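You operate a simulated robot arm through the tools that you are given. There is no shell and no other tool.

You are at the controls of a simulated robot arm. One attempt, no reset.

JOB
Plug the keyboard in, switch keyboard and dock on, and press Enter.
Fine: the grey plug goes into the free dock socket; leave dock and monitor on, showing DESKTOP.

It is judged by the outcome, as a careful person would: the job done as asked, and still so three seconds after it is handed in. It fails if anything else is knocked over, pushed out of place, dropped, spilled or broken.

ROBOT AND FRAMES
A 7-joint arm with a two-finger parallel gripper, fixed in place. Base frame: the origin is at the foot of the arm, x ahead of it, y to its left, z up; the work surface is at about z = 740. Readings come in mm, degrees, newtons and seconds.
Its first joint turns from -132.0 to 132.0 degrees. Payload 3.91 kg.
The TCP is the grasp point between the finger pads, 30 mm short of the fingertips. In the tool frame z runs along the fingers and y along their closing line. Largest opening 110 mm; finger width 20, thickness 10; the body of the gripper, 48 by 112 mm, starts 55 mm behind the TCP.
Orientation is that of the tool frame in the base frame, as a unit quaternion [w, x, y, z]. With the fingers straight down and closing along the base's y, the tool's x points along the base's -x, its y along +y and its z along -z.

CONTROLS
- The arm moves only by the tool send_rows. Its argument "series" is a list that holds one entry, the list of rows, each a list of 6 numbers: the shift along the tool's x, y, z in mm, then the turn, a rotation vector about the tool's x, y, z in rad. In form: [[[dx, dy, dz, ax, ay, az], ...]]. A call has 1 to 20 rows; each row shifts and turns the commanded pose from where the row before left it, along the tool's axes as they then stand. "gripper" is the opening, from 0 (shut) to 1 (fully open), set as the call begins (left out, the last holds). A row lasts 0.2 s, in which the tool goes at most 50 mm and 8.6 degrees; a call with a longer step from one row to the next is refused whole, and so is a gripper value outside its range. A pose out of reach is approached as far as the arm can. The call stops where the force on the tool passes 40 N (or 10 N more than at its start, if that is more) or the arm is blocked; 0.2 s more then pass. The fingers move at their own pace (about 108 mm/s each) and stop on an object; they squeeze with about 43 N. The grip force told is the motor's: it shows also when the fingers shut on nothing. Time passes only in rows, and 0.2 s behind the last, so rows that do not move let the fingers close. It gives the time, the measured TCP pose, the force on the tool (base axes), the opening and the grip force at its end, in the units of the frame above (readings bear some noise), with the torque about the TCP (base axes, N m) and any sound that the robot's microphone picked up.
- Cameras (640 x 400 px; columns grow to the right, rows downward): "scene" is fixed at [56.2, 496.3, 1332.4]; the picture's right is [0.86, 0.52, 0.00], its down [0.16, -0.26, -0.95] and it looks along [-0.49, 0.82, -0.31] (base axes); focal length 214 px, centre (320, 200). "wrist" rides on the gripper at [72, 17, -103] in the tool frame; the picture's right is [-0.23, 0.97, 0.00], its down [-0.76, -0.18, -0.62] and it looks along [-0.61, -0.14, 0.78] (tool axes); focal length 222 px, centre (320, 200). There is no depth. A picture from a camera that has moved, and an enlarged one, comes with that camera's place and axes in the base frame and with its lens. The place of the scene camera against the robot may be out by one fixed shift of up to 18 mm in any direction.
- grab_frame(camera): a new picture of that camera. It takes no simulated time.
- enlarge(camera, box): a new picture of the part [left, top, right, bottom] of that camera's present view, enlarged. It takes no simulated time.
- job_done(): hands the job in; it is judged then, once.

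Places have to be worked out from the pictures, the camera data and where the tool is seen. Open the gripper and draw the arm clear of the work before you hand the job in, unless the task says otherwise.

The tools are called after "Call:" by a JSON object that holds its "api" and its "payload". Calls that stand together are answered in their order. send_rows: Moves the arm, as the interface text tells. Its arguments: {"type":"object","properties":{"series":{"type":"array"},"gripper":{"type":"number"}},"required":["series"]} The other tools are called the same way: grab_frame (camera) takes a picture; enlarge (camera, box) takes an enlarged picture of a part of a camera's view; job_done () hands the job in.

At the start:

```text
clock: 0.0
tool_pos: [206.2, 654.6, 1091.6]
tcp_rot: [0.001, 0.0, 1.0, 0.0]
force: [-0.2, -0.1, -0.6]
wrist_torque: [0.02, 0.04, 0.0]
width: 110.0
grasp_force: 0.0
```

scene: 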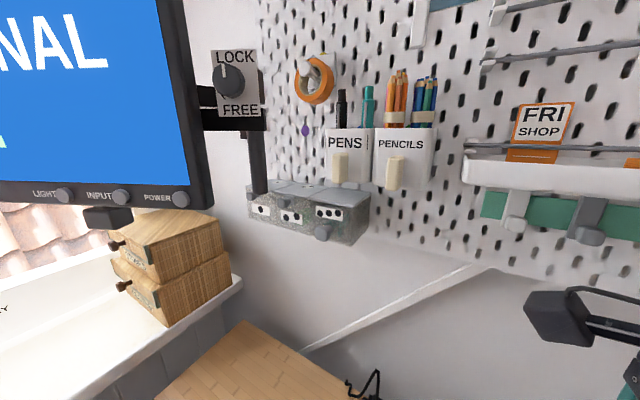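
wrist: 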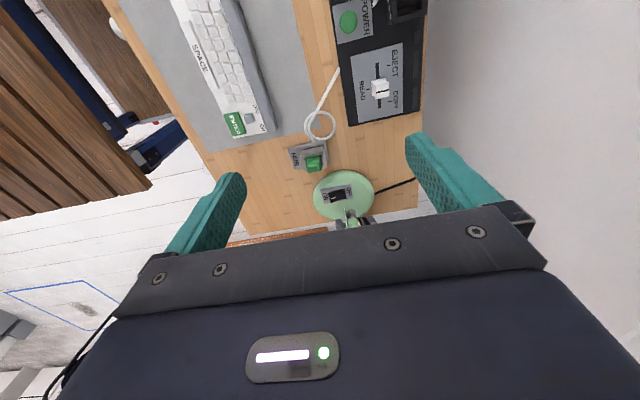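

The wrist view shows a desk with a keyboard, a cable with a grey plug, a dock and a lamp base; the scene view shows a monitor and a pegboard. I look closer at both before moving.

Call:
{"api": "enlarge", "payload": {"camera": "wrist", "box": [100, 0, 440, 212]}}

Call:
{"api": "enlarge", "payload": {"camera": "wrist", "box": [260, 0, 440, 112]}}

Call:
{"api": "enlarge", "payload": {"camera": "wrist", "box": [260, 110, 420, 240]}}

Call:
{"api": "enlarge", "payload": {"camera": "scene", "box": [0, 0, 400, 250]}}

Call:
{"api": "enlarge", "payload": {"camera": "scene", "box": [240, 150, 640, 400]}}

```text
1.88 times, centred on (270, 106) of wrist
camera zoom: at [134.9, 670.0, 1196.1], right [0.23, 0.97, 0.0], down [0.76, -0.18, 0.62], along [0.61, -0.14, -0.78], focal length 418 px, centre (414, 377)
```

zoom: 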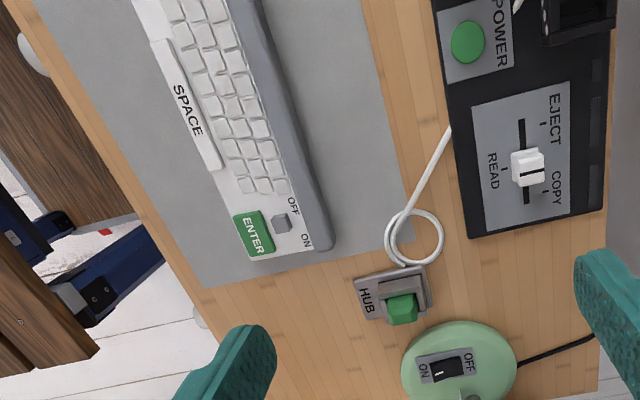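

```text
3.56 times, centred on (350, 56) of wrist
camera zoom: at [134.9, 670.0, 1196.1], right [0.23, 0.97, 0.0], down [0.76, -0.18, 0.62], along [0.61, -0.14, -0.78], focal length 790 px, centre (213, 712)
```

zoom: 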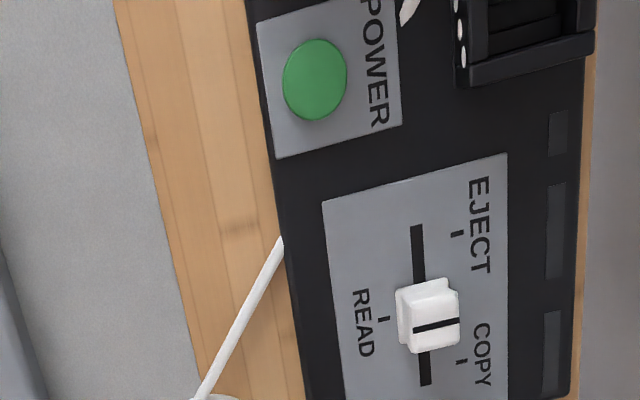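

```text
3.08 times, centred on (340, 175) of wrist
camera zoom: at [134.9, 670.0, 1196.1], right [0.23, 0.97, 0.0], down [0.76, -0.18, 0.62], along [0.61, -0.14, -0.78], focal length 684 px, centre (258, 277)
```

zoom: 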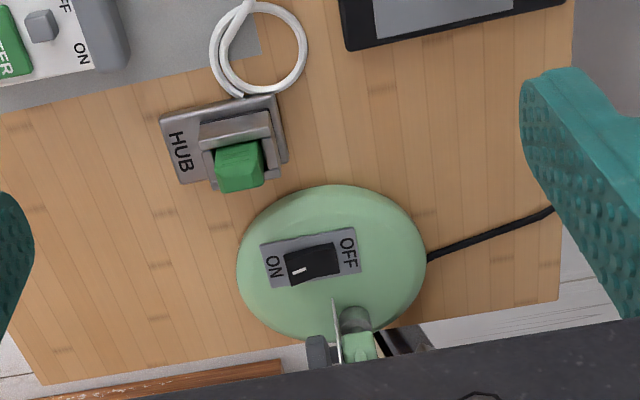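

```text
1.60 times, centred on (200, 125) of scene
camera zoom: at [56.2, 496.3, 1332.4], right [0.86, 0.52, 0.0], down [0.16, -0.26, -0.95], along [-0.49, 0.82, -0.31], focal length 343 px, centre (512, 320)
```

zoom: 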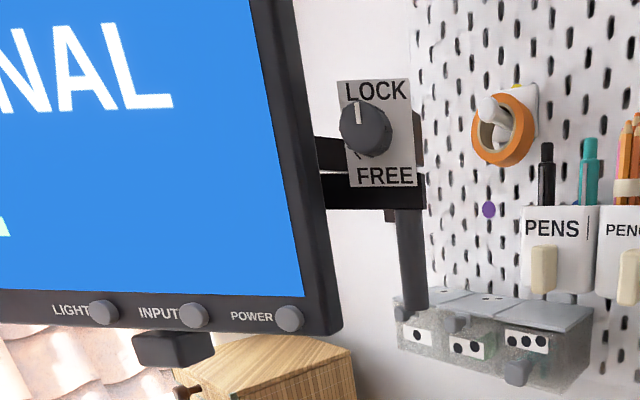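

```text
1.60 times, centred on (440, 275) of scene
camera zoom: at [56.2, 496.3, 1332.4], right [0.86, 0.52, 0.0], down [0.16, -0.26, -0.95], along [-0.49, 0.82, -0.31], focal length 343 px, centre (128, 80)
```

zoom: 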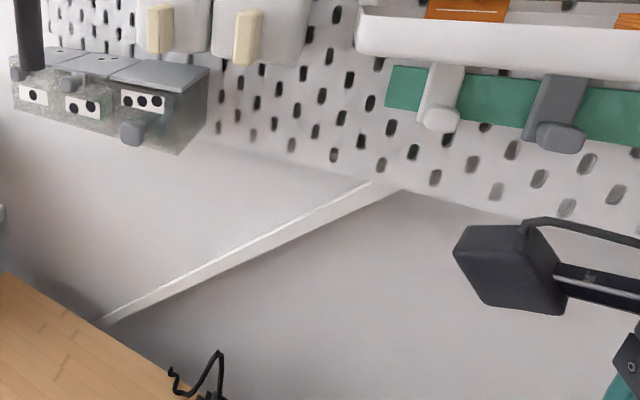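

The desk lies roughly under x 100–450, y 450–850; the monitor is further to −x. I move the tool 100 mm toward −x at the same height to see the whole dock and the keyboard.

Call:
{"api": "send_rows", "payload": {"series": [[[25, 0, 0, 0, 0, 0], [40, 0, 0, 0, 0, 0], [35, 0, 0, 0, 0, 0]]]}}

Call:
{"api": "grab_frame", "payload": {"camera": "wrist"}}

Call:
{"api": "grab_frame", "payload": {"camera": "scene"}}

```text
clock: 0.8
tool_pos: [108.1, 653.4, 1091.2]
tcp_rot: [0.0, 0.0, 1.0, 0.0]
force: [0.8, 0.7, 0.0]
wrist_torque: [-0.01, 0.02, 0.0]
width: 109.9
grasp_force: 0.2
```

```text
taken
camera wrist: at [36.7, 669.8, 1195.7], right [0.23, 0.97, 0.0], down [0.76, -0.18, 0.62], along [0.61, -0.14, -0.78], focal length 222 px, centre (320, 200)
```

wrist: 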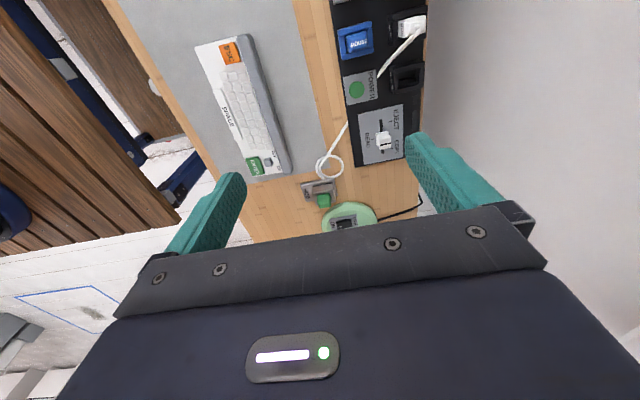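

```text
taken
```

scene: 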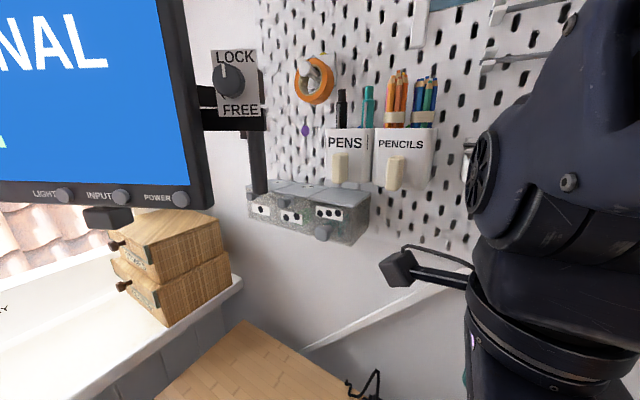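

Now a dock with sockets comes into view (one socket holds a white plug), and the keyboard with ESC, SPACE and ENTER. I enlarge it.

Call:
{"api": "enlarge", "payload": {"camera": "wrist", "box": [310, 0, 440, 90]}}

Call:
{"api": "enlarge", "payload": {"camera": "wrist", "box": [180, 20, 340, 190]}}

Call:
{"api": "enlarge", "payload": {"camera": "wrist", "box": [270, 110, 440, 240]}}

```text
4.44 times, centred on (375, 45) of wrist
camera zoom: at [36.7, 669.8, 1195.7], right [0.23, 0.97, 0.0], down [0.76, -0.18, 0.62], along [0.61, -0.14, -0.78], focal length 987 px, centre (76, 889)
```

zoom: 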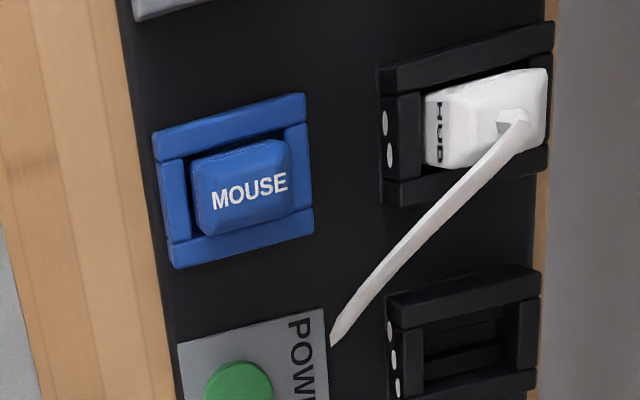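

```text
2.35 times, centred on (260, 105) of wrist
camera zoom: at [36.7, 669.8, 1195.7], right [0.23, 0.97, 0.0], down [0.76, -0.18, 0.62], along [0.61, -0.14, -0.78], focal length 523 px, centre (461, 424)
```

zoom: 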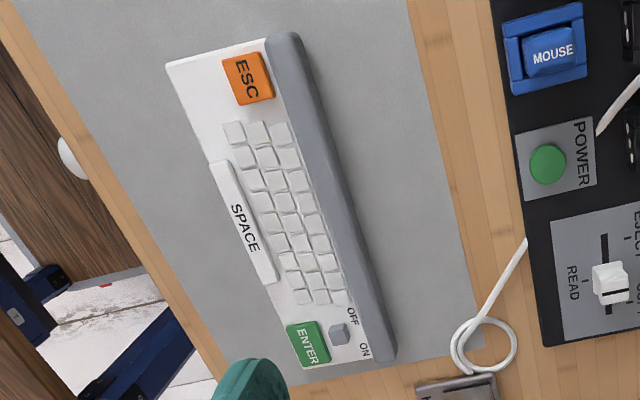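

```text
3.08 times, centred on (355, 175) of wrist
camera zoom: at [36.7, 669.8, 1195.7], right [0.23, 0.97, 0.0], down [0.76, -0.18, 0.62], along [0.61, -0.14, -0.78], focal length 684 px, centre (212, 277)
```

zoom: 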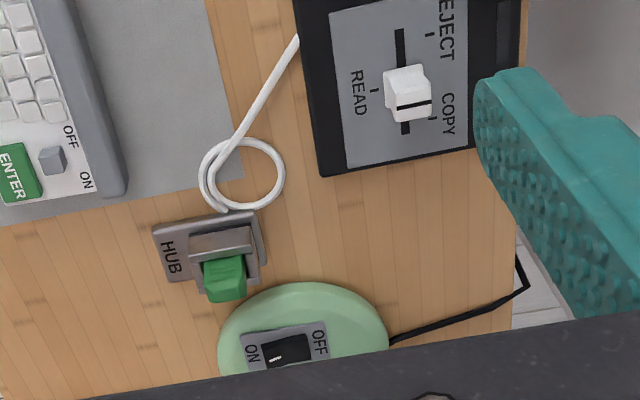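

The free dock socket seems to be the black one next to the HUB plug; the grey plug is not yet in view. I move another 110 mm to −x to see the rest of the desk.

Call:
{"api": "send_rows", "payload": {"series": [[[25, 0, 0, 0, 0, 0], [40, 0, 0, 0, 0, 0], [40, 0, 0, 0, 0, 0], [5, 0, 0, 0, 0, 0]]]}}

Call:
{"api": "grab_frame", "payload": {"camera": "wrist"}}

Call:
{"api": "grab_frame", "payload": {"camera": "scene"}}

```text
clock: 1.8
tool_pos: [-3.9, 656.0, 1091.7]
tcp_rot: [0.0, 0.0, 1.0, 0.0]
force: [0.2, 0.0, 0.4]
wrist_torque: [0.01, 0.03, -0.04]
width: 109.6
grasp_force: 0.1
```

```text
taken
camera wrist: at [-74.4, 670.9, 1195.4], right [0.23, 0.97, 0.0], down [0.76, -0.18, 0.62], along [0.61, -0.14, -0.78], focal length 222 px, centre (320, 200)
```

wrist: 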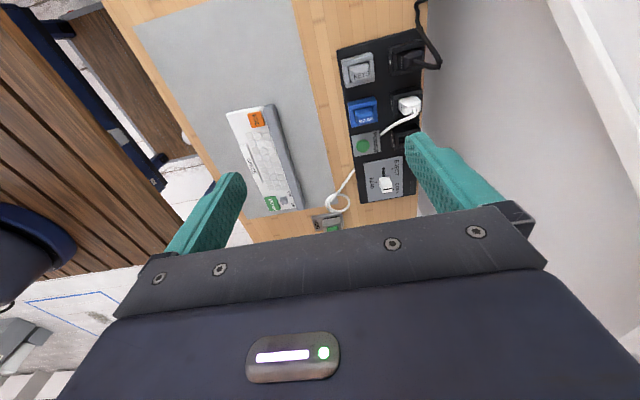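

```text
taken
```

scene: 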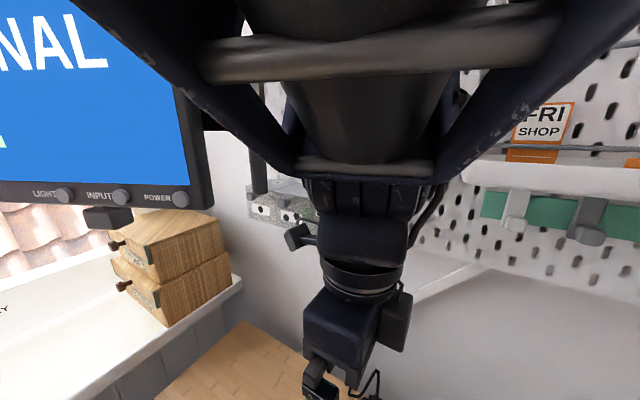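

Call:
{"api": "enlarge", "payload": {"camera": "wrist", "box": [320, 0, 450, 90]}}

Call:
{"api": "enlarge", "payload": {"camera": "wrist", "box": [320, 80, 440, 220]}}

Call:
{"api": "enlarge", "payload": {"camera": "wrist", "box": [100, 0, 340, 160]}}

```text
4.44 times, centred on (385, 45) of wrist
camera zoom: at [-74.4, 670.9, 1195.4], right [0.23, 0.97, 0.0], down [0.76, -0.18, 0.62], along [0.61, -0.14, -0.78], focal length 987 px, centre (31, 889)
```

zoom: 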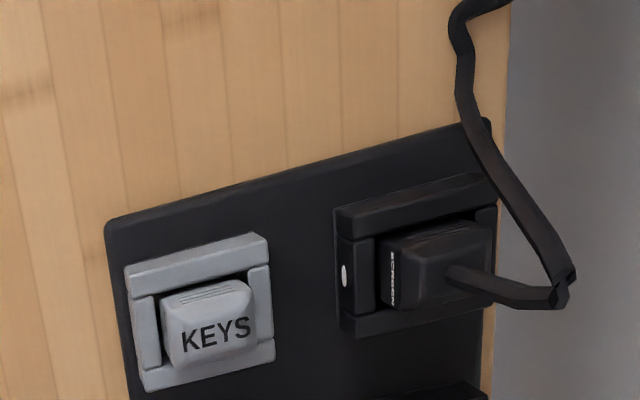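

```text
2.86 times, centred on (380, 150) of wrist
camera zoom: at [-74.4, 670.9, 1195.4], right [0.23, 0.97, 0.0], down [0.76, -0.18, 0.62], along [0.61, -0.14, -0.78], focal length 635 px, centre (149, 343)
```

zoom: 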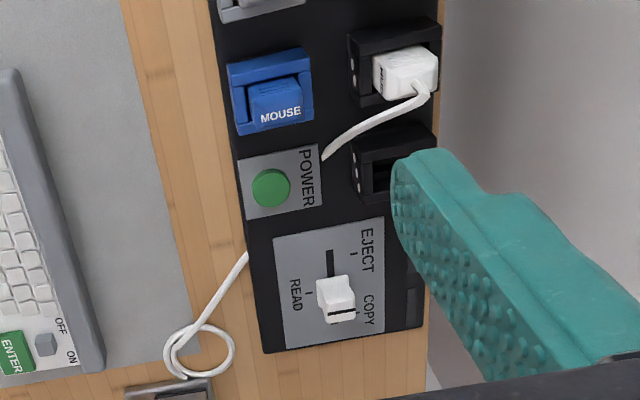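

```text
2.50 times, centred on (220, 80) of wrist
camera zoom: at [-74.4, 670.9, 1195.4], right [0.23, 0.97, 0.0], down [0.76, -0.18, 0.62], along [0.61, -0.14, -0.78], focal length 555 px, centre (570, 500)
```

zoom: 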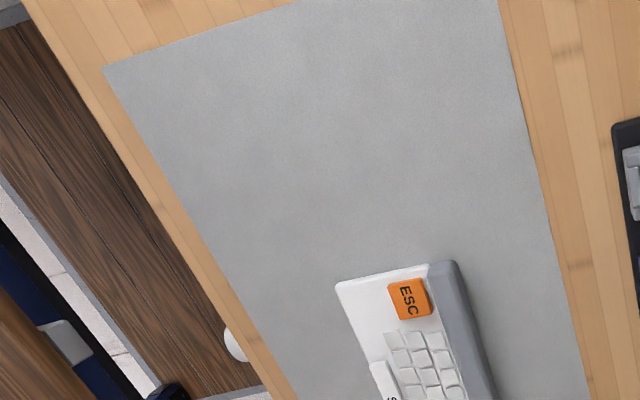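

KEYS (grey plug) sits in a grey holder at about (4, 719), the free 3rd socket at about (133, 786), and POWER at about (132, 709). I lower the tool partway to look at KEYS and the sockets from nearer.

Call:
{"api": "send_rows", "payload": {"series": [[[8, 15, 25, 0, 0, 0], [10, 20, 40, 0, 0, 0], [12, 20, 40, 0, 0, 0], [10, 15, 30, 0, 0, 0], [5, 5, 15, 0, 0, 0]]]}}

Call:
{"api": "grab_frame", "payload": {"camera": "wrist"}}

Call:
{"api": "grab_frame", "payload": {"camera": "scene"}}

```text
clock: 3.0
tool_pos: [-48.8, 728.6, 943.9]
tcp_rot: [0.001, 0.0, 1.0, 0.001]
force: [0.1, 0.3, 0.8]
wrist_torque: [0.0, 0.0, 0.02]
width: 109.9
grasp_force: 0.1
```

```text
taken
camera wrist: at [-120.4, 745.0, 1047.9], right [0.23, 0.97, 0.0], down [0.76, -0.18, 0.62], along [0.61, -0.14, -0.78], focal length 222 px, centre (320, 200)
```

wrist: 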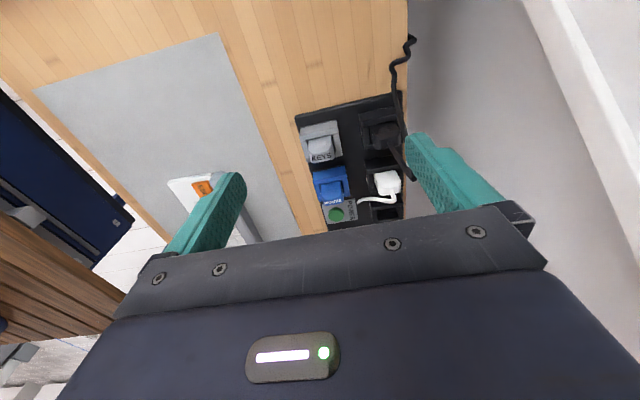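

```text
taken
```

scene: 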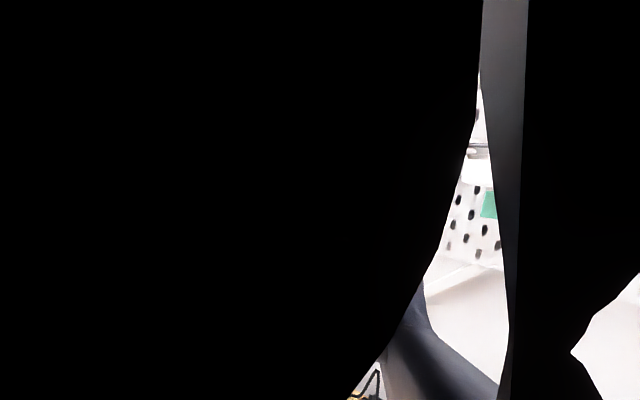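

The arm now blocks the scene camera, but the wrist camera sees the dock from nearer. I enlarge the dock area.

Call:
{"api": "enlarge", "payload": {"camera": "wrist", "box": [280, 80, 430, 180]}}

Call:
{"api": "enlarge", "payload": {"camera": "wrist", "box": [300, 150, 420, 235]}}

```text
4.00 times, centred on (355, 130) of wrist
camera zoom: at [-120.4, 745.0, 1047.9], right [0.23, 0.97, 0.0], down [0.76, -0.18, 0.62], along [0.61, -0.14, -0.78], focal length 888 px, centre (180, 480)
```

zoom: 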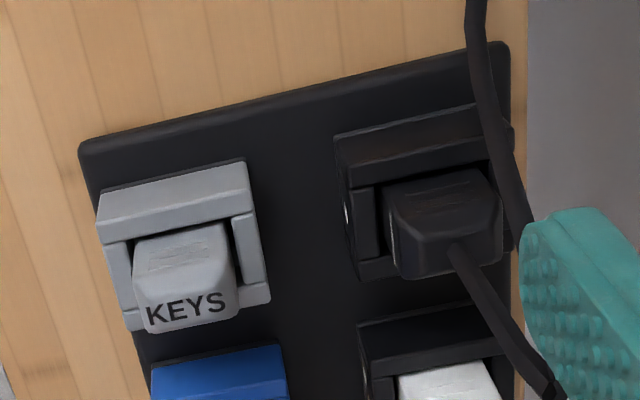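

```text
4.71 times, centred on (360, 192) of wrist
camera zoom: at [-120.4, 745.0, 1047.9], right [0.23, 0.97, 0.0], down [0.76, -0.18, 0.62], along [0.61, -0.14, -0.78], focal length 1045 px, centre (132, 235)
```

zoom: 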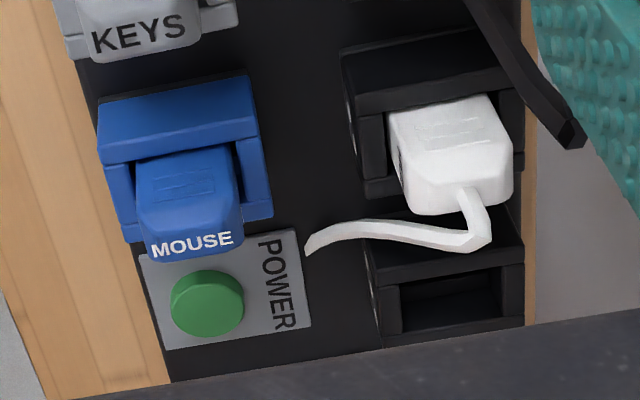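

From two views I triangulate the KEYS plug top at about (3, 718, 809), with its collar top near z 777; everything is aligned with the base axes. I narrow the opening to about 50 mm and hover above KEYS for checking.

Call:
{"api": "send_rows", "payload": {"series": [[[-15, -4, 15, 0, 0, 0], [-22, -4, 30, 0, 0, 0], [-15, -2.6, 24, 0, 0, 0], [0, 0, 0, 0, 0, 0]]], "gripper": 0.48}}

Call:
{"api": "grab_frame", "payload": {"camera": "wrist"}}

Call:
{"api": "enlarge", "payload": {"camera": "wrist", "box": [240, 80, 400, 180]}}

```text
clock: 4.0
tool_pos: [4.2, 719.6, 873.5]
tcp_rot: [0.0, 0.0, 1.0, 0.0]
force: [-0.7, -1.0, 0.9]
wrist_torque: [0.02, 0.03, 0.0]
width: 52.9
grasp_force: 0.1
```

```text
taken
camera wrist: at [-67.5, 735.7, 977.4], right [0.23, 0.97, 0.0], down [0.76, -0.18, 0.62], along [0.61, -0.14, -0.78], focal length 222 px, centre (320, 200)
```

wrist: 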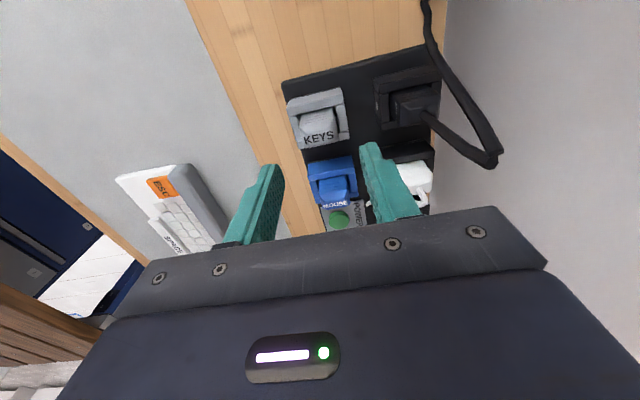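

```text
4.00 times, centred on (320, 130) of wrist
camera zoom: at [-67.5, 735.7, 977.4], right [0.23, 0.97, 0.0], down [0.76, -0.18, 0.62], along [0.61, -0.14, -0.78], focal length 888 px, centre (320, 480)
```

zoom: 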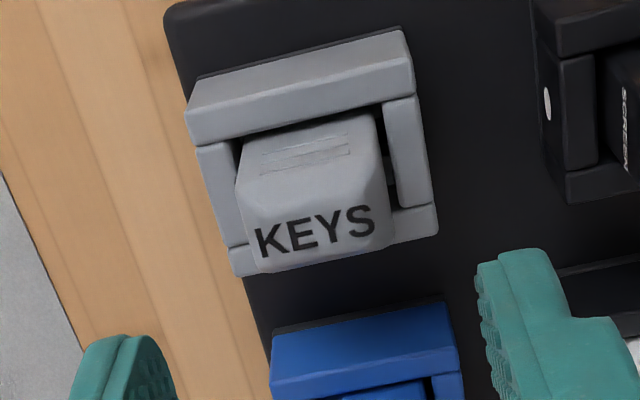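

The plug checks out at centre about (3.4, 718.5), about 29 mm wide in y, standing up from the collar top at z≈777. I descend to TCP z≈811 (fingertips at 781) with the fingers around it.

Call:
{"api": "send_rows", "payload": {"series": [[[0.8, -1.1, 20, 0, 0, 0], [0, 0, 22, 0, 0, 0], [0, 0, 14, 0, 0, 0], [0, 0, 6.5, 0, 0, 0], [0, 0, 0, 0, 0, 0]]]}}

Call:
{"api": "grab_frame", "payload": {"camera": "wrist"}}

Call:
{"api": "enlarge", "payload": {"camera": "wrist", "box": [240, 90, 400, 220]}}

```text
clock: 5.2
tool_pos: [1.6, 717.7, 811.4]
tcp_rot: [0.0, 0.0, 1.0, 0.0]
force: [0.1, 0.2, 0.6]
wrist_torque: [-0.04, 0.03, -0.01]
width: 52.6
grasp_force: 0.0
```

```text
taken
camera wrist: at [-69.2, 733.2, 914.5], right [0.23, 0.97, 0.0], down [0.76, -0.18, 0.62], along [0.61, -0.14, -0.78], focal length 222 px, centre (320, 200)
```

wrist: 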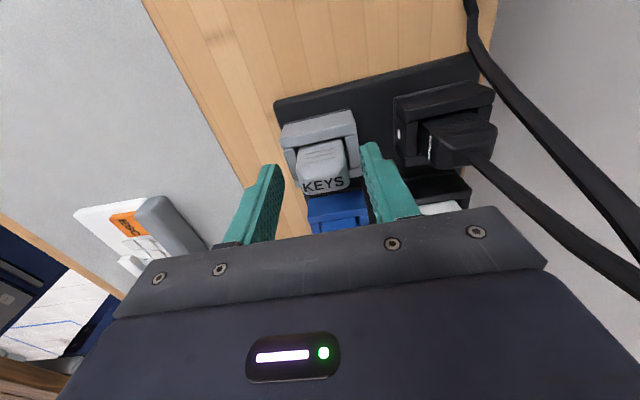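

```text
3.08 times, centred on (320, 155) of wrist
camera zoom: at [-69.2, 733.2, 914.5], right [0.23, 0.97, 0.0], down [0.76, -0.18, 0.62], along [0.61, -0.14, -0.78], focal length 684 px, centre (320, 338)
```

zoom: 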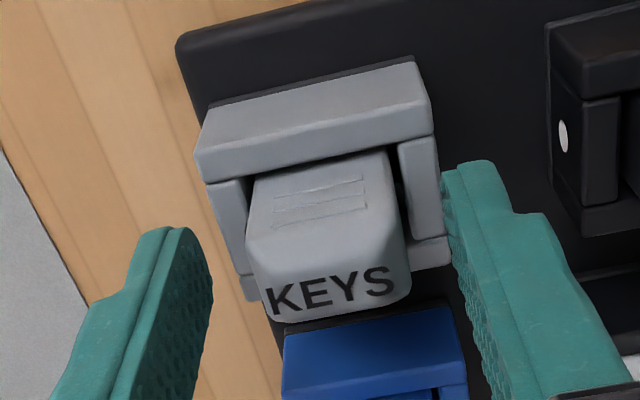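

The fingers straddle the KEYS plug above the collar with even clearance. I close the gripper on it.

Call:
{"api": "send_rows", "payload": {"series": [[[0, 0, 0, 0, 0, 0], [0, 0, 0, 0, 0, 0], [0, 0, 0, 0, 0, 0]]], "gripper": 0.0}}

Call:
{"api": "enlarge", "payload": {"camera": "wrist", "box": [240, 90, 400, 220]}}

```text
clock: 6.0
tool_pos: [1.9, 717.2, 811.5]
tcp_rot: [-0.001, 0.0, 1.0, 0.0]
force: [-0.1, 6.5, -1.2]
wrist_torque: [0.22, 0.01, -0.01]
width: 28.7
grasp_force: 42.4
```

```text
3.08 times, centred on (320, 155) of wrist
camera zoom: at [-69.2, 733.5, 914.8], right [0.23, 0.97, 0.0], down [0.76, -0.18, 0.62], along [0.61, -0.14, -0.78], focal length 684 px, centre (320, 338)
```

zoom: 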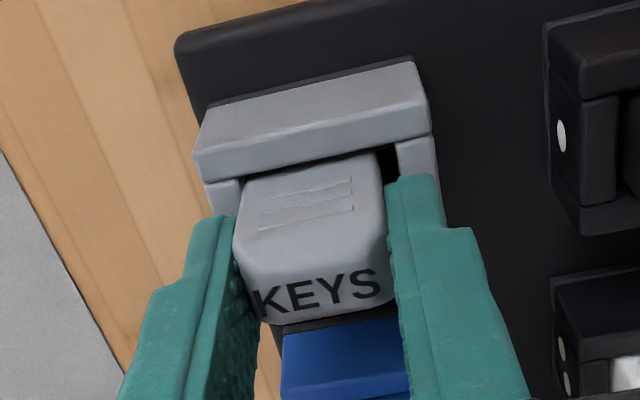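

Gripped at 28.7 mm with 42 N. I pull the plug straight up, gently at first.

Call:
{"api": "send_rows", "payload": {"series": [[[0, 0.5, -3, 0, 0, 0], [0, 0, -6, 0, 0, 0], [0, 0, -8, 0, 0, 0], [0, 0, -10, 0, 0, 0]]]}}

Call:
{"api": "enlarge", "payload": {"camera": "wrist", "box": [240, 90, 400, 220]}}

```text
clock: 7.0
tool_pos: [2.1, 718.2, 838.6]
tcp_rot: [0.0, 0.001, 1.0, 0.0]
force: [0.0, -0.1, -0.1]
wrist_torque: [0.0, -0.02, 0.01]
width: 28.4
grasp_force: 43.7
```

```text
3.08 times, centred on (320, 155) of wrist
camera zoom: at [-68.9, 733.7, 942.1], right [0.23, 0.97, 0.0], down [0.76, -0.18, 0.62], along [0.61, -0.14, -0.78], focal length 684 px, centre (320, 338)
```

zoom: 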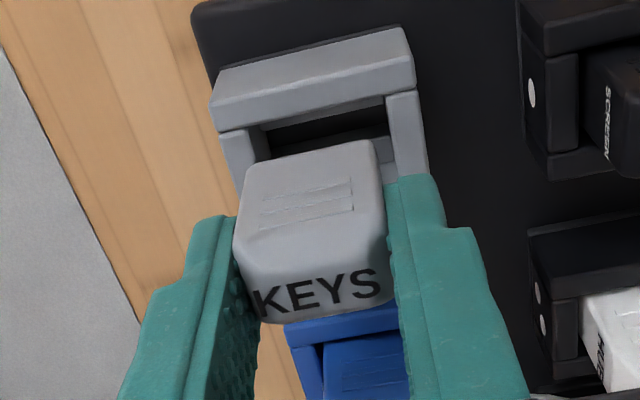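

The plug came free without resistance. I raise it further and look at it and at the free socket.

Call:
{"api": "send_rows", "payload": {"series": [[[0, 0, -20, 0, 0, 0], [0, 0, -30, 0, 0, 0], [0, 0, -20, 0, 0, 0], [0, 0, -5, 0, 0, 0]]]}}

Call:
{"api": "grab_frame", "payload": {"camera": "wrist"}}

Call:
{"api": "enlarge", "payload": {"camera": "wrist", "box": [240, 40, 440, 220]}}

Call:
{"api": "grab_frame", "payload": {"camera": "scene"}}

```text
clock: 8.0
tool_pos: [2.8, 718.7, 914.8]
tcp_rot: [0.0, 0.001, 1.0, 0.0]
force: [0.1, -0.4, 0.3]
wrist_torque: [0.0, 0.02, 0.0]
width: 28.7
grasp_force: 43.5
```

```text
taken
camera wrist: at [-68.2, 733.7, 1017.4], right [0.23, 0.97, 0.0], down [0.76, -0.18, 0.62], along [0.61, -0.14, -0.78], focal length 222 px, centre (320, 200)
```

wrist: 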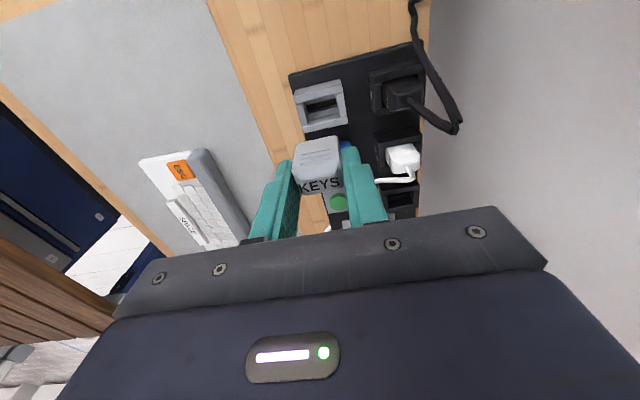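

```text
2.22 times, centred on (340, 130) of wrist
camera zoom: at [-68.2, 733.7, 1017.4], right [0.23, 0.97, 0.0], down [0.76, -0.18, 0.62], along [0.61, -0.14, -0.78], focal length 494 px, centre (276, 356)
```

zoom: 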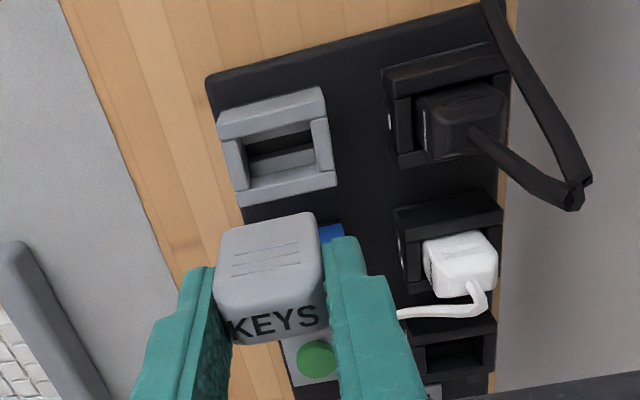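

```text
taken
```

scene: 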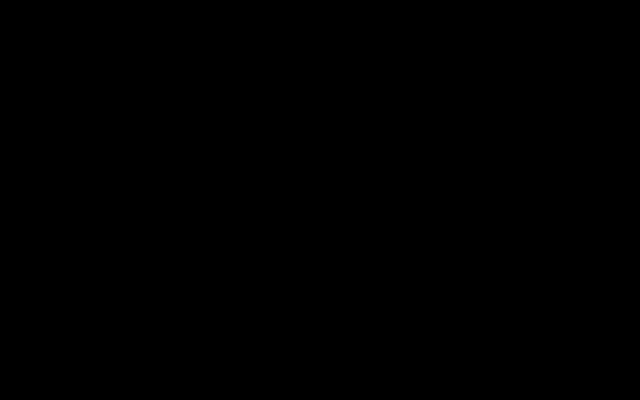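

The grey holder is now empty and I hold the plug clear. I move at this height to above the free socket, about (133, 787).

Call:
{"api": "send_rows", "payload": {"series": [[[-20, 10, 0, 0, 0, 0], [-40, 20, 0, 0, 0, 0], [-40, 20, 0, 0, 0, 0], [-25, 14, 0, 0, 0, 0], [-5, 4, 0, 0, 0, 0], [0, 0, 0, 0, 0, 0]]]}}

Call:
{"api": "grab_frame", "payload": {"camera": "wrist"}}

Call:
{"api": "enlarge", "payload": {"camera": "wrist", "box": [230, 50, 410, 200]}}

```text
clock: 9.4
tool_pos: [133.2, 786.6, 913.4]
tcp_rot: [-0.001, 0.0, 1.0, 0.0]
force: [-1.2, 0.6, 0.0]
wrist_torque: [-0.01, -0.01, -0.02]
width: 28.9
grasp_force: 42.7
```

```text
taken
camera wrist: at [61.0, 802.0, 1017.2], right [0.23, 0.97, 0.0], down [0.76, -0.18, 0.62], along [0.61, -0.14, -0.78], focal length 222 px, centre (320, 200)
```

wrist: 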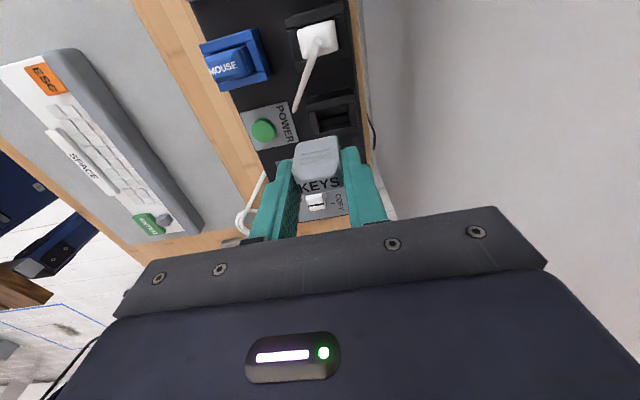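

```text
2.67 times, centred on (320, 125) of wrist
camera zoom: at [61.0, 802.0, 1017.2], right [0.23, 0.97, 0.0], down [0.76, -0.18, 0.62], along [0.61, -0.14, -0.78], focal length 592 px, centre (320, 400)
```

zoom: 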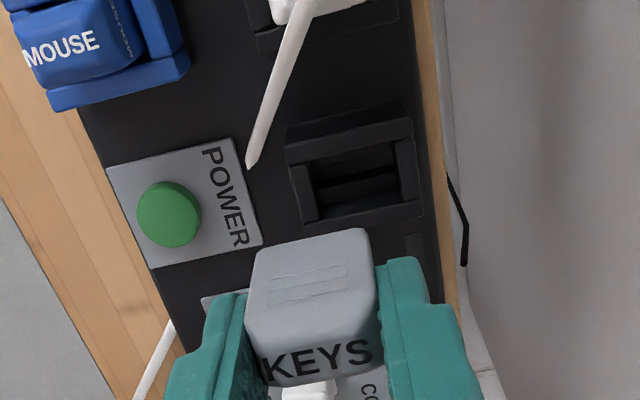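

The free socket's collar spans about y 772–822 with the centre near (142.5, 797). I move over it at the same relative height as I had above the holder (z≈873.5), to compare the views directly.

Call:
{"api": "send_rows", "payload": {"series": [[[-5, 6, 10, 0, 0, 0], [-4.8, 6, 18, 0, 0, 0], [0, 0, 12, 0, 0, 0], [0, 0, 0, 0, 0, 0]]]}}

Call:
{"api": "grab_frame", "payload": {"camera": "wrist"}}

Call:
{"api": "enlarge", "payload": {"camera": "wrist", "box": [240, 80, 400, 180]}}

```text
clock: 10.4
tool_pos: [143.4, 798.7, 874.1]
tcp_rot: [0.0, -0.001, 1.0, 0.0]
force: [0.0, -0.9, -1.6]
wrist_torque: [0.0, 0.01, 0.04]
width: 28.5
grasp_force: 43.5
```

```text
taken
camera wrist: at [71.6, 814.3, 977.4], right [0.23, 0.97, 0.0], down [0.76, -0.18, 0.62], along [0.61, -0.14, -0.78], focal length 222 px, centre (320, 200)
```

wrist: 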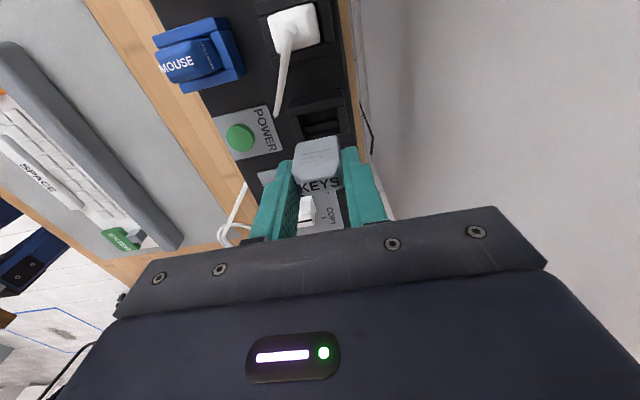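

```text
4.00 times, centred on (320, 130) of wrist
camera zoom: at [71.6, 814.3, 977.4], right [0.23, 0.97, 0.0], down [0.76, -0.18, 0.62], along [0.61, -0.14, -0.78], focal length 888 px, centre (320, 480)
```

zoom: 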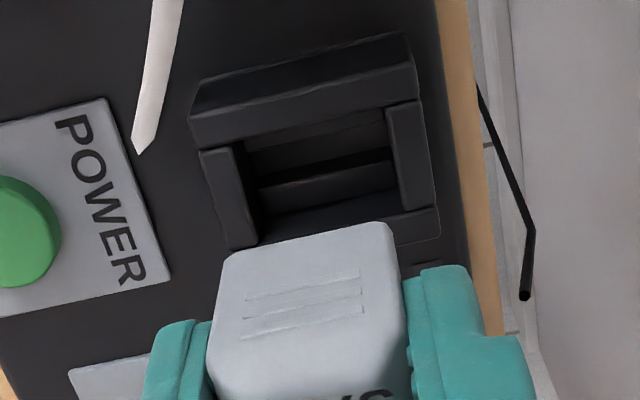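

The views match to within about half a mm, so holder-to-socket displacement is about (139.5, 79.2); the target TCP is near (141.6, 797). I correct slightly and descend to z≈832, just above the collar, to check.

Call:
{"api": "send_rows", "payload": {"series": [[[1.7, -1.4, 10, 0, 0, 0], [0, 0, 18, 0, 0, 0], [0, 0, 14, 0, 0, 0], [0, 0, 0, 0, 0, 0], [0, 0, 0, 0, 0, 0]]]}}

Call:
{"api": "enlarge", "payload": {"camera": "wrist", "box": [240, 90, 400, 220]}}

```text
clock: 11.6
tool_pos: [140.0, 797.8, 831.2]
tcp_rot: [0.0, 0.0, 1.0, 0.001]
force: [0.0, -1.0, -0.4]
wrist_torque: [-0.01, 0.03, 0.01]
width: 28.3
grasp_force: 43.3
```

```text
3.08 times, centred on (320, 155) of wrist
camera zoom: at [68.9, 813.5, 934.8], right [0.23, 0.97, 0.0], down [0.76, -0.18, 0.62], along [0.61, -0.14, -0.78], focal length 684 px, centre (320, 338)
```

zoom: 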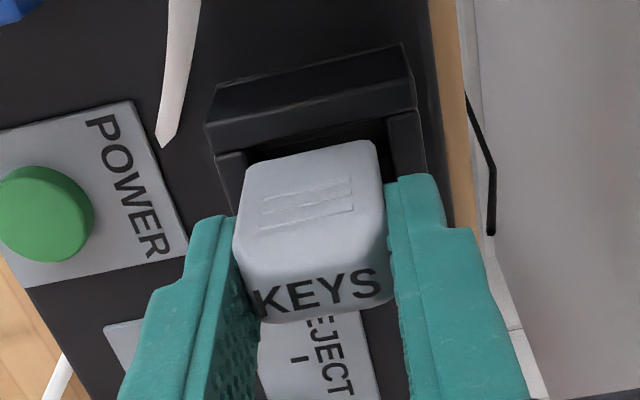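

Readings show x about 1.3 mm short and y about 0.7 mm over of the target (cam target ≈ (70.2, 812.6)). I correct and descend a little more, to just before entry.

Call:
{"api": "send_rows", "payload": {"series": [[[-1.6, -0.8, 0, 0, 0, 0], [0, 0, 6, 0, 0, 0], [0, 0, 2, 0, 0, 0], [0, 0, 0, 0, 0, 0]]]}}

Call:
{"api": "enlarge", "payload": {"camera": "wrist", "box": [240, 90, 400, 220]}}

```text
clock: 12.6
tool_pos: [143.3, 796.6, 824.0]
tcp_rot: [0.0, 0.0, 1.0, -0.001]
force: [-0.5, 3.2, 1.9]
wrist_torque: [0.15, 0.03, -0.03]
width: 28.7
grasp_force: 42.7
```

```text
3.08 times, centred on (320, 155) of wrist
camera zoom: at [71.1, 812.1, 927.3], right [0.23, 0.97, 0.0], down [0.76, -0.18, 0.62], along [0.61, -0.14, -0.78], focal length 684 px, centre (320, 338)
```

zoom: 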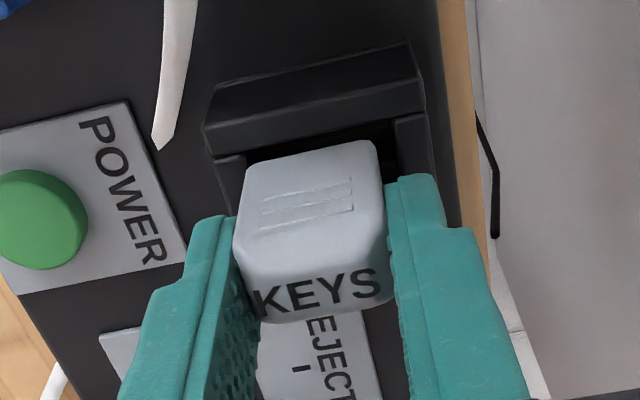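

A light contact shows (+3.2 N in y), meaning the plug brushes the −y side of the socket mouth. I nudge +y 0.7 and −x 0.7 without going lower and read the forces.

Call:
{"api": "send_rows", "payload": {"series": [[[0.7, 0.7, 0, 0, 0, 0], [0, 0, 0, 0, 0, 0], [0, 0, 0, 0, 0, 0]]]}}

Call:
{"api": "enlarge", "payload": {"camera": "wrist", "box": [270, 90, 370, 170]}}

```text
clock: 13.4
tool_pos: [142.3, 797.2, 823.3]
tcp_rot: [0.0, 0.0, 1.0, 0.001]
force: [0.1, 5.5, -0.8]
wrist_torque: [0.19, -0.03, -0.02]
width: 28.5
grasp_force: 43.3
```

```text
5.00 times, centred on (320, 130) of wrist
camera zoom: at [70.7, 812.6, 926.3], right [0.23, 0.97, 0.0], down [0.76, -0.18, 0.62], along [0.61, -0.14, -0.78], focal length 1111 px, centre (320, 550)
```

zoom: 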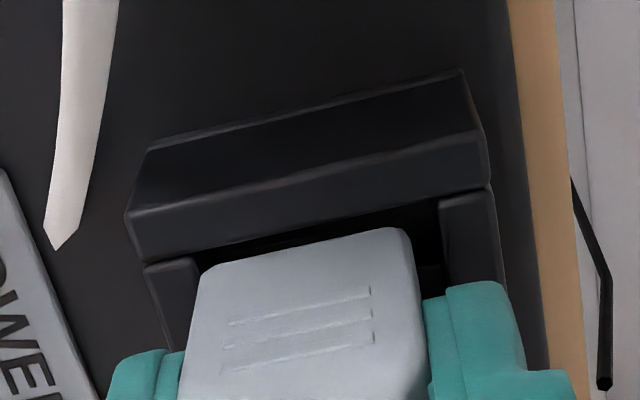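

The close view shows the plug touching the left bar with about 3.8 mm gap on the right, so it needs to go about +1.8 mm in y. I shift it and check again.

Call:
{"api": "send_rows", "payload": {"series": [[[0, 1.0, -1.0, 0, 0, 0], [0, 0.8, 0, 0, 0, 0], [0, 0, 0, 0, 0, 0], [0, 0, 0, 0, 0, 0]]]}}

Call:
{"api": "enlarge", "payload": {"camera": "wrist", "box": [270, 90, 370, 170]}}

```text
clock: 14.4
tool_pos: [141.4, 798.5, 824.0]
tcp_rot: [0.0, 0.0, 1.0, 0.0]
force: [0.9, -0.3, 0.8]
wrist_torque: [0.03, -0.02, 0.0]
width: 28.7
grasp_force: 43.2
```

```text
5.00 times, centred on (320, 130) of wrist
camera zoom: at [70.3, 814.2, 927.5], right [0.23, 0.97, 0.0], down [0.76, -0.18, 0.62], along [0.61, -0.14, -0.78], focal length 1111 px, centre (320, 550)
```

zoom: 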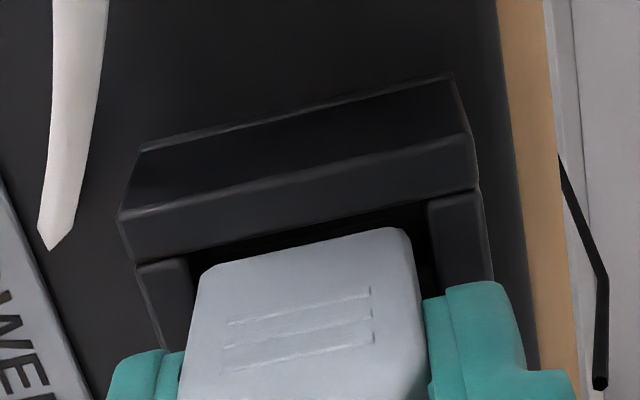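

Force has gone to zero and the plug looks centred in the mouth. I push it down slowly toward the seated height (TCP z≈811.5).

Call:
{"api": "send_rows", "payload": {"series": [[[0, 0, 3, 0, 0, 0], [0, 0, 3, 0, 0, 0], [0, 0, 3, 0, 0, 0], [0, 0, 2, 0, 0, 0], [0, 0, 0, 0, 0, 0]]]}}

Call:
{"api": "enlarge", "payload": {"camera": "wrist", "box": [240, 90, 400, 220]}}

```text
clock: 15.6
tool_pos: [142.3, 798.8, 812.0]
tcp_rot: [0.0, 0.0, 1.0, 0.0]
force: [-0.3, 0.3, -3.2]
wrist_torque: [-0.01, 0.0, -0.01]
width: 28.5
grasp_force: 42.0
```

```text
3.08 times, centred on (320, 155) of wrist
camera zoom: at [70.4, 813.9, 916.3], right [0.23, 0.97, 0.0], down [0.76, -0.18, 0.62], along [0.61, -0.14, -0.78], focal length 684 px, centre (320, 338)
```

zoom: 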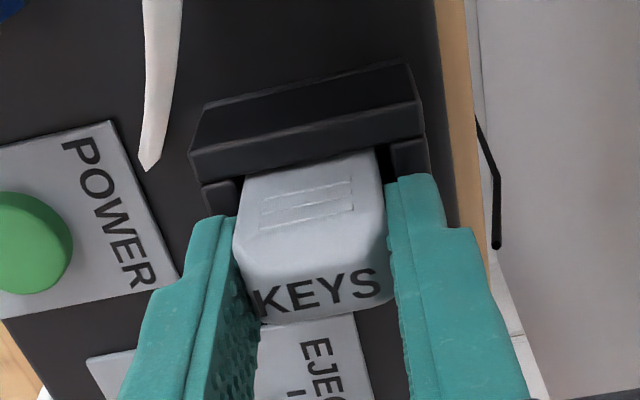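

It is at the height it had in the holder (812.0) with hardly any resistance. I press a bit further in small steps until it bottoms, staying above the collar with the fingertips.

Call:
{"api": "send_rows", "payload": {"series": [[[0, 0, 1, 0, 0, 0], [0, 0, 1, 0, 0, 0], [0, 0, 0, 0, 0, 0]]]}}

Call:
{"api": "enlarge", "payload": {"camera": "wrist", "box": [240, 90, 400, 220]}}

```text
clock: 16.4
tool_pos: [142.3, 798.4, 811.4]
tcp_rot: [0.0, 0.0, 1.0, 0.0]
force: [-0.5, -0.3, -0.6]
wrist_torque: [-0.01, -0.01, -0.01]
width: 28.6
grasp_force: 43.0
```

```text
3.08 times, centred on (320, 155) of wrist
camera zoom: at [69.9, 814.2, 915.0], right [0.23, 0.97, 0.0], down [0.76, -0.18, 0.62], along [0.61, -0.14, -0.78], focal length 684 px, centre (320, 338)
```

zoom: 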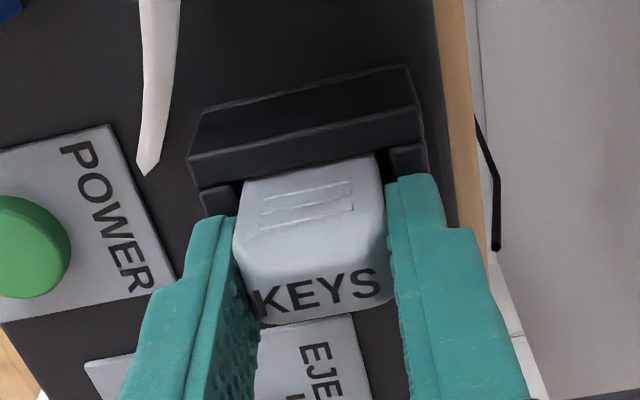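

Still no resistance. I continue another 2 mm in small steps, watching the vertical force.

Call:
{"api": "send_rows", "payload": {"series": [[[0, 0, 1, 0, 0, 0], [0, 0, 1, 0, 0, 0], [0, 0, 0, 0, 0, 0]]]}}

```text
clock: 17.2
tool_pos: [141.4, 797.7, 810.5]
tcp_rot: [-0.001, 0.0, 1.0, 0.002]
force: [0.7, -6.1, 24.7]
wrist_torque: [-0.28, -0.03, 0.01]
width: 28.4
grasp_force: 42.4
```

Vertical force rose to 25 N at z≈810.5, so the plug is bottoming, with a slight −y side force. I shift −0.4 mm in y and press 1 mm more to be sure it is fully seated.

Call:
{"api": "send_rows", "payload": {"series": [[[0, -0.5, 0, 0, 0, 0], [0, 0, 0.6, 0, 0, 0], [0, 0, 0, 0, 0, 0]]]}}

Call:
{"api": "enlarge", "payload": {"camera": "wrist", "box": [240, 90, 400, 220]}}

```text
clock: 18.2
tool_pos: [140.2, 799.0, 809.7]
tcp_rot: [0.0, 0.0, 1.0, 0.003]
force: [0.6, 0.5, 5.6]
wrist_torque: [-0.04, 0.02, -0.01]
width: 28.3
grasp_force: 43.1
stopped in row 3: the force on the tool passed its limit at 40 N (the readings are from after the stop); the commanded pose is now the measured one
```

```text
3.08 times, centred on (320, 155) of wrist
camera zoom: at [69.6, 814.6, 914.0], right [0.23, 0.97, 0.0], down [0.76, -0.18, 0.62], along [0.61, -0.14, -0.78], focal length 684 px, centre (320, 338)
```

zoom: 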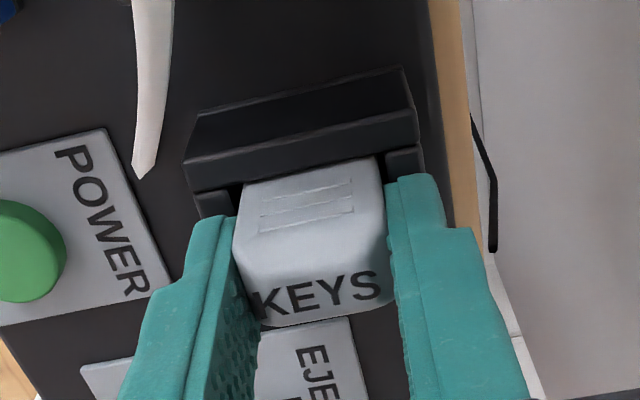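

The push passed 40 N with no further motion, so the plug is seated. I open the fingers just a little (to about 41 mm) and look before rising.

Call:
{"api": "send_rows", "payload": {"series": [[[0, 0, 0, 0, 0, 0], [0, 0, 0, 0, 0, 0]]], "gripper": 0.38}}

Call:
{"api": "send_rows", "payload": {"series": [[[0, 0, -10, 0, 0, 0], [0, 0, -20, 0, 0, 0], [0, 0, -25, 0, 0, 0], [0, 0, -8, 0, 0, 0], [0, 0, 0, 0, 0, 0]]]}}

Call:
{"api": "grab_frame", "payload": {"camera": "wrist"}}

Call:
{"api": "enlarge", "payload": {"camera": "wrist", "box": [240, 80, 400, 180]}}

```text
clock: 18.8
tool_pos: [141.3, 800.8, 810.3]
tcp_rot: [0.0, 0.0, 1.0, 0.002]
force: [0.4, 3.0, 5.7]
wrist_torque: [-0.05, 0.04, 0.02]
width: 40.3
grasp_force: 0.0
```

```text
clock: 20.0
tool_pos: [140.5, 798.1, 871.8]
tcp_rot: [0.0, 0.0, 1.0, 0.001]
force: [-0.5, -0.9, 0.8]
wrist_torque: [-0.01, 0.01, 0.01]
width: 42.0
grasp_force: 0.0
```

```text
taken
camera wrist: at [69.4, 813.9, 975.1], right [0.23, 0.97, 0.0], down [0.76, -0.18, 0.62], along [0.61, -0.14, -0.78], focal length 222 px, centre (320, 200)
```

wrist: 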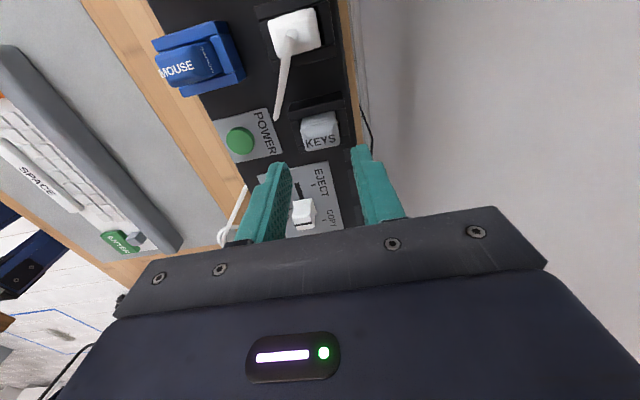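

```text
4.00 times, centred on (320, 130) of wrist
camera zoom: at [69.4, 813.9, 975.1], right [0.23, 0.97, 0.0], down [0.76, -0.18, 0.62], along [0.61, -0.14, -0.78], focal length 888 px, centre (320, 480)
```

zoom: 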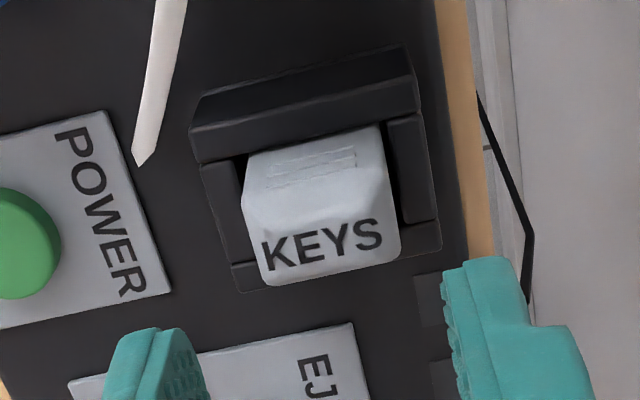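

KEYS is seated in the third socket with the same fit as it had in the holder. Next I go to the keyboard's OFF/ON switch (about (250, 490)) at a safe height for a close look, shutting the fingers on the way.

Call:
{"api": "send_rows", "payload": {"series": [[[-5, -15, -20, 0, 0, 0], [-12, -35, -20, 0, 0, 0], [-15, -42, -8, 0, 0, 0], [-15, -42, 0, 0, 0, 0], [-15, -42, 0, 0, 0, 0], [-15, -42, 0, 0, 0, 0], [-13, -38, 0, 0, 0, 0], [-10, -30, 0, 0, 0, 0], [-4.5, -12, 0, 0, 0, 0], [0, 0, 0, 0, 0, 0]]], "gripper": 0.0}}

Call:
{"api": "grab_frame", "payload": {"camera": "wrist"}}

Call:
{"api": "grab_frame", "payload": {"camera": "scene"}}

Call:
{"api": "enlarge", "payload": {"camera": "wrist", "box": [240, 50, 400, 170]}}

```text
clock: 22.2
tool_pos: [244.4, 500.4, 920.1]
tcp_rot: [-0.001, 0.0, 1.0, 0.002]
force: [-0.3, 0.4, -0.4]
wrist_torque: [0.01, 0.03, 0.01]
width: 0.0
grasp_force: 37.9
```

```text
taken
camera wrist: at [174.0, 515.7, 1023.5], right [0.23, 0.97, 0.0], down [0.76, -0.18, 0.62], along [0.61, -0.14, -0.78], focal length 222 px, centre (320, 200)
```

wrist: 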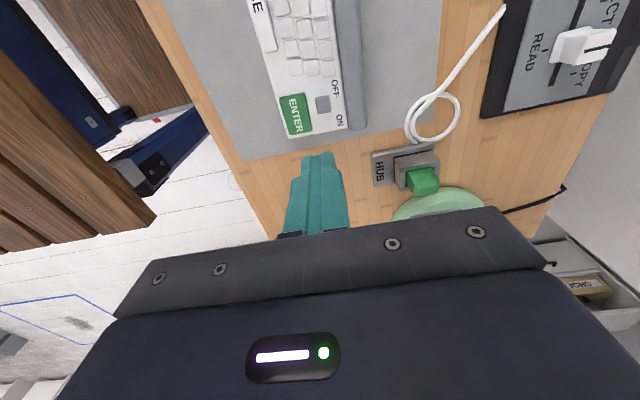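

```text
taken
```

scene: 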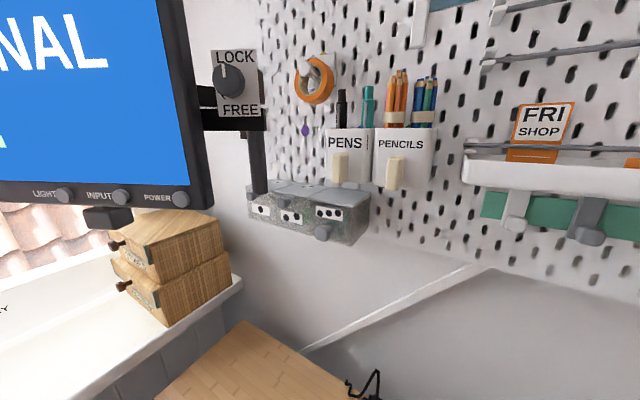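

```text
3.33 times, centred on (320, 110) of wrist
camera zoom: at [174.0, 515.7, 1023.5], right [0.23, 0.97, 0.0], down [0.76, -0.18, 0.62], along [0.61, -0.14, -0.78], focal length 740 px, centre (320, 500)
```

zoom: 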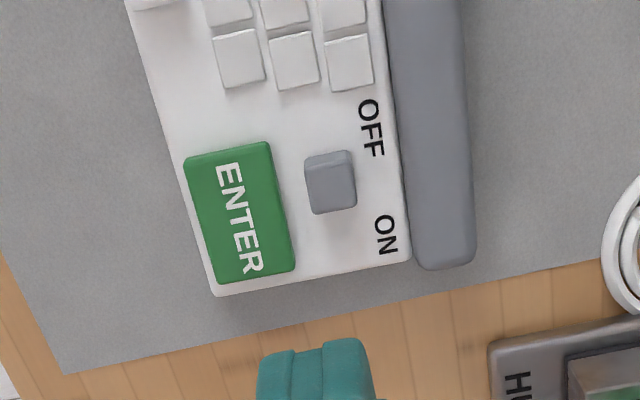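

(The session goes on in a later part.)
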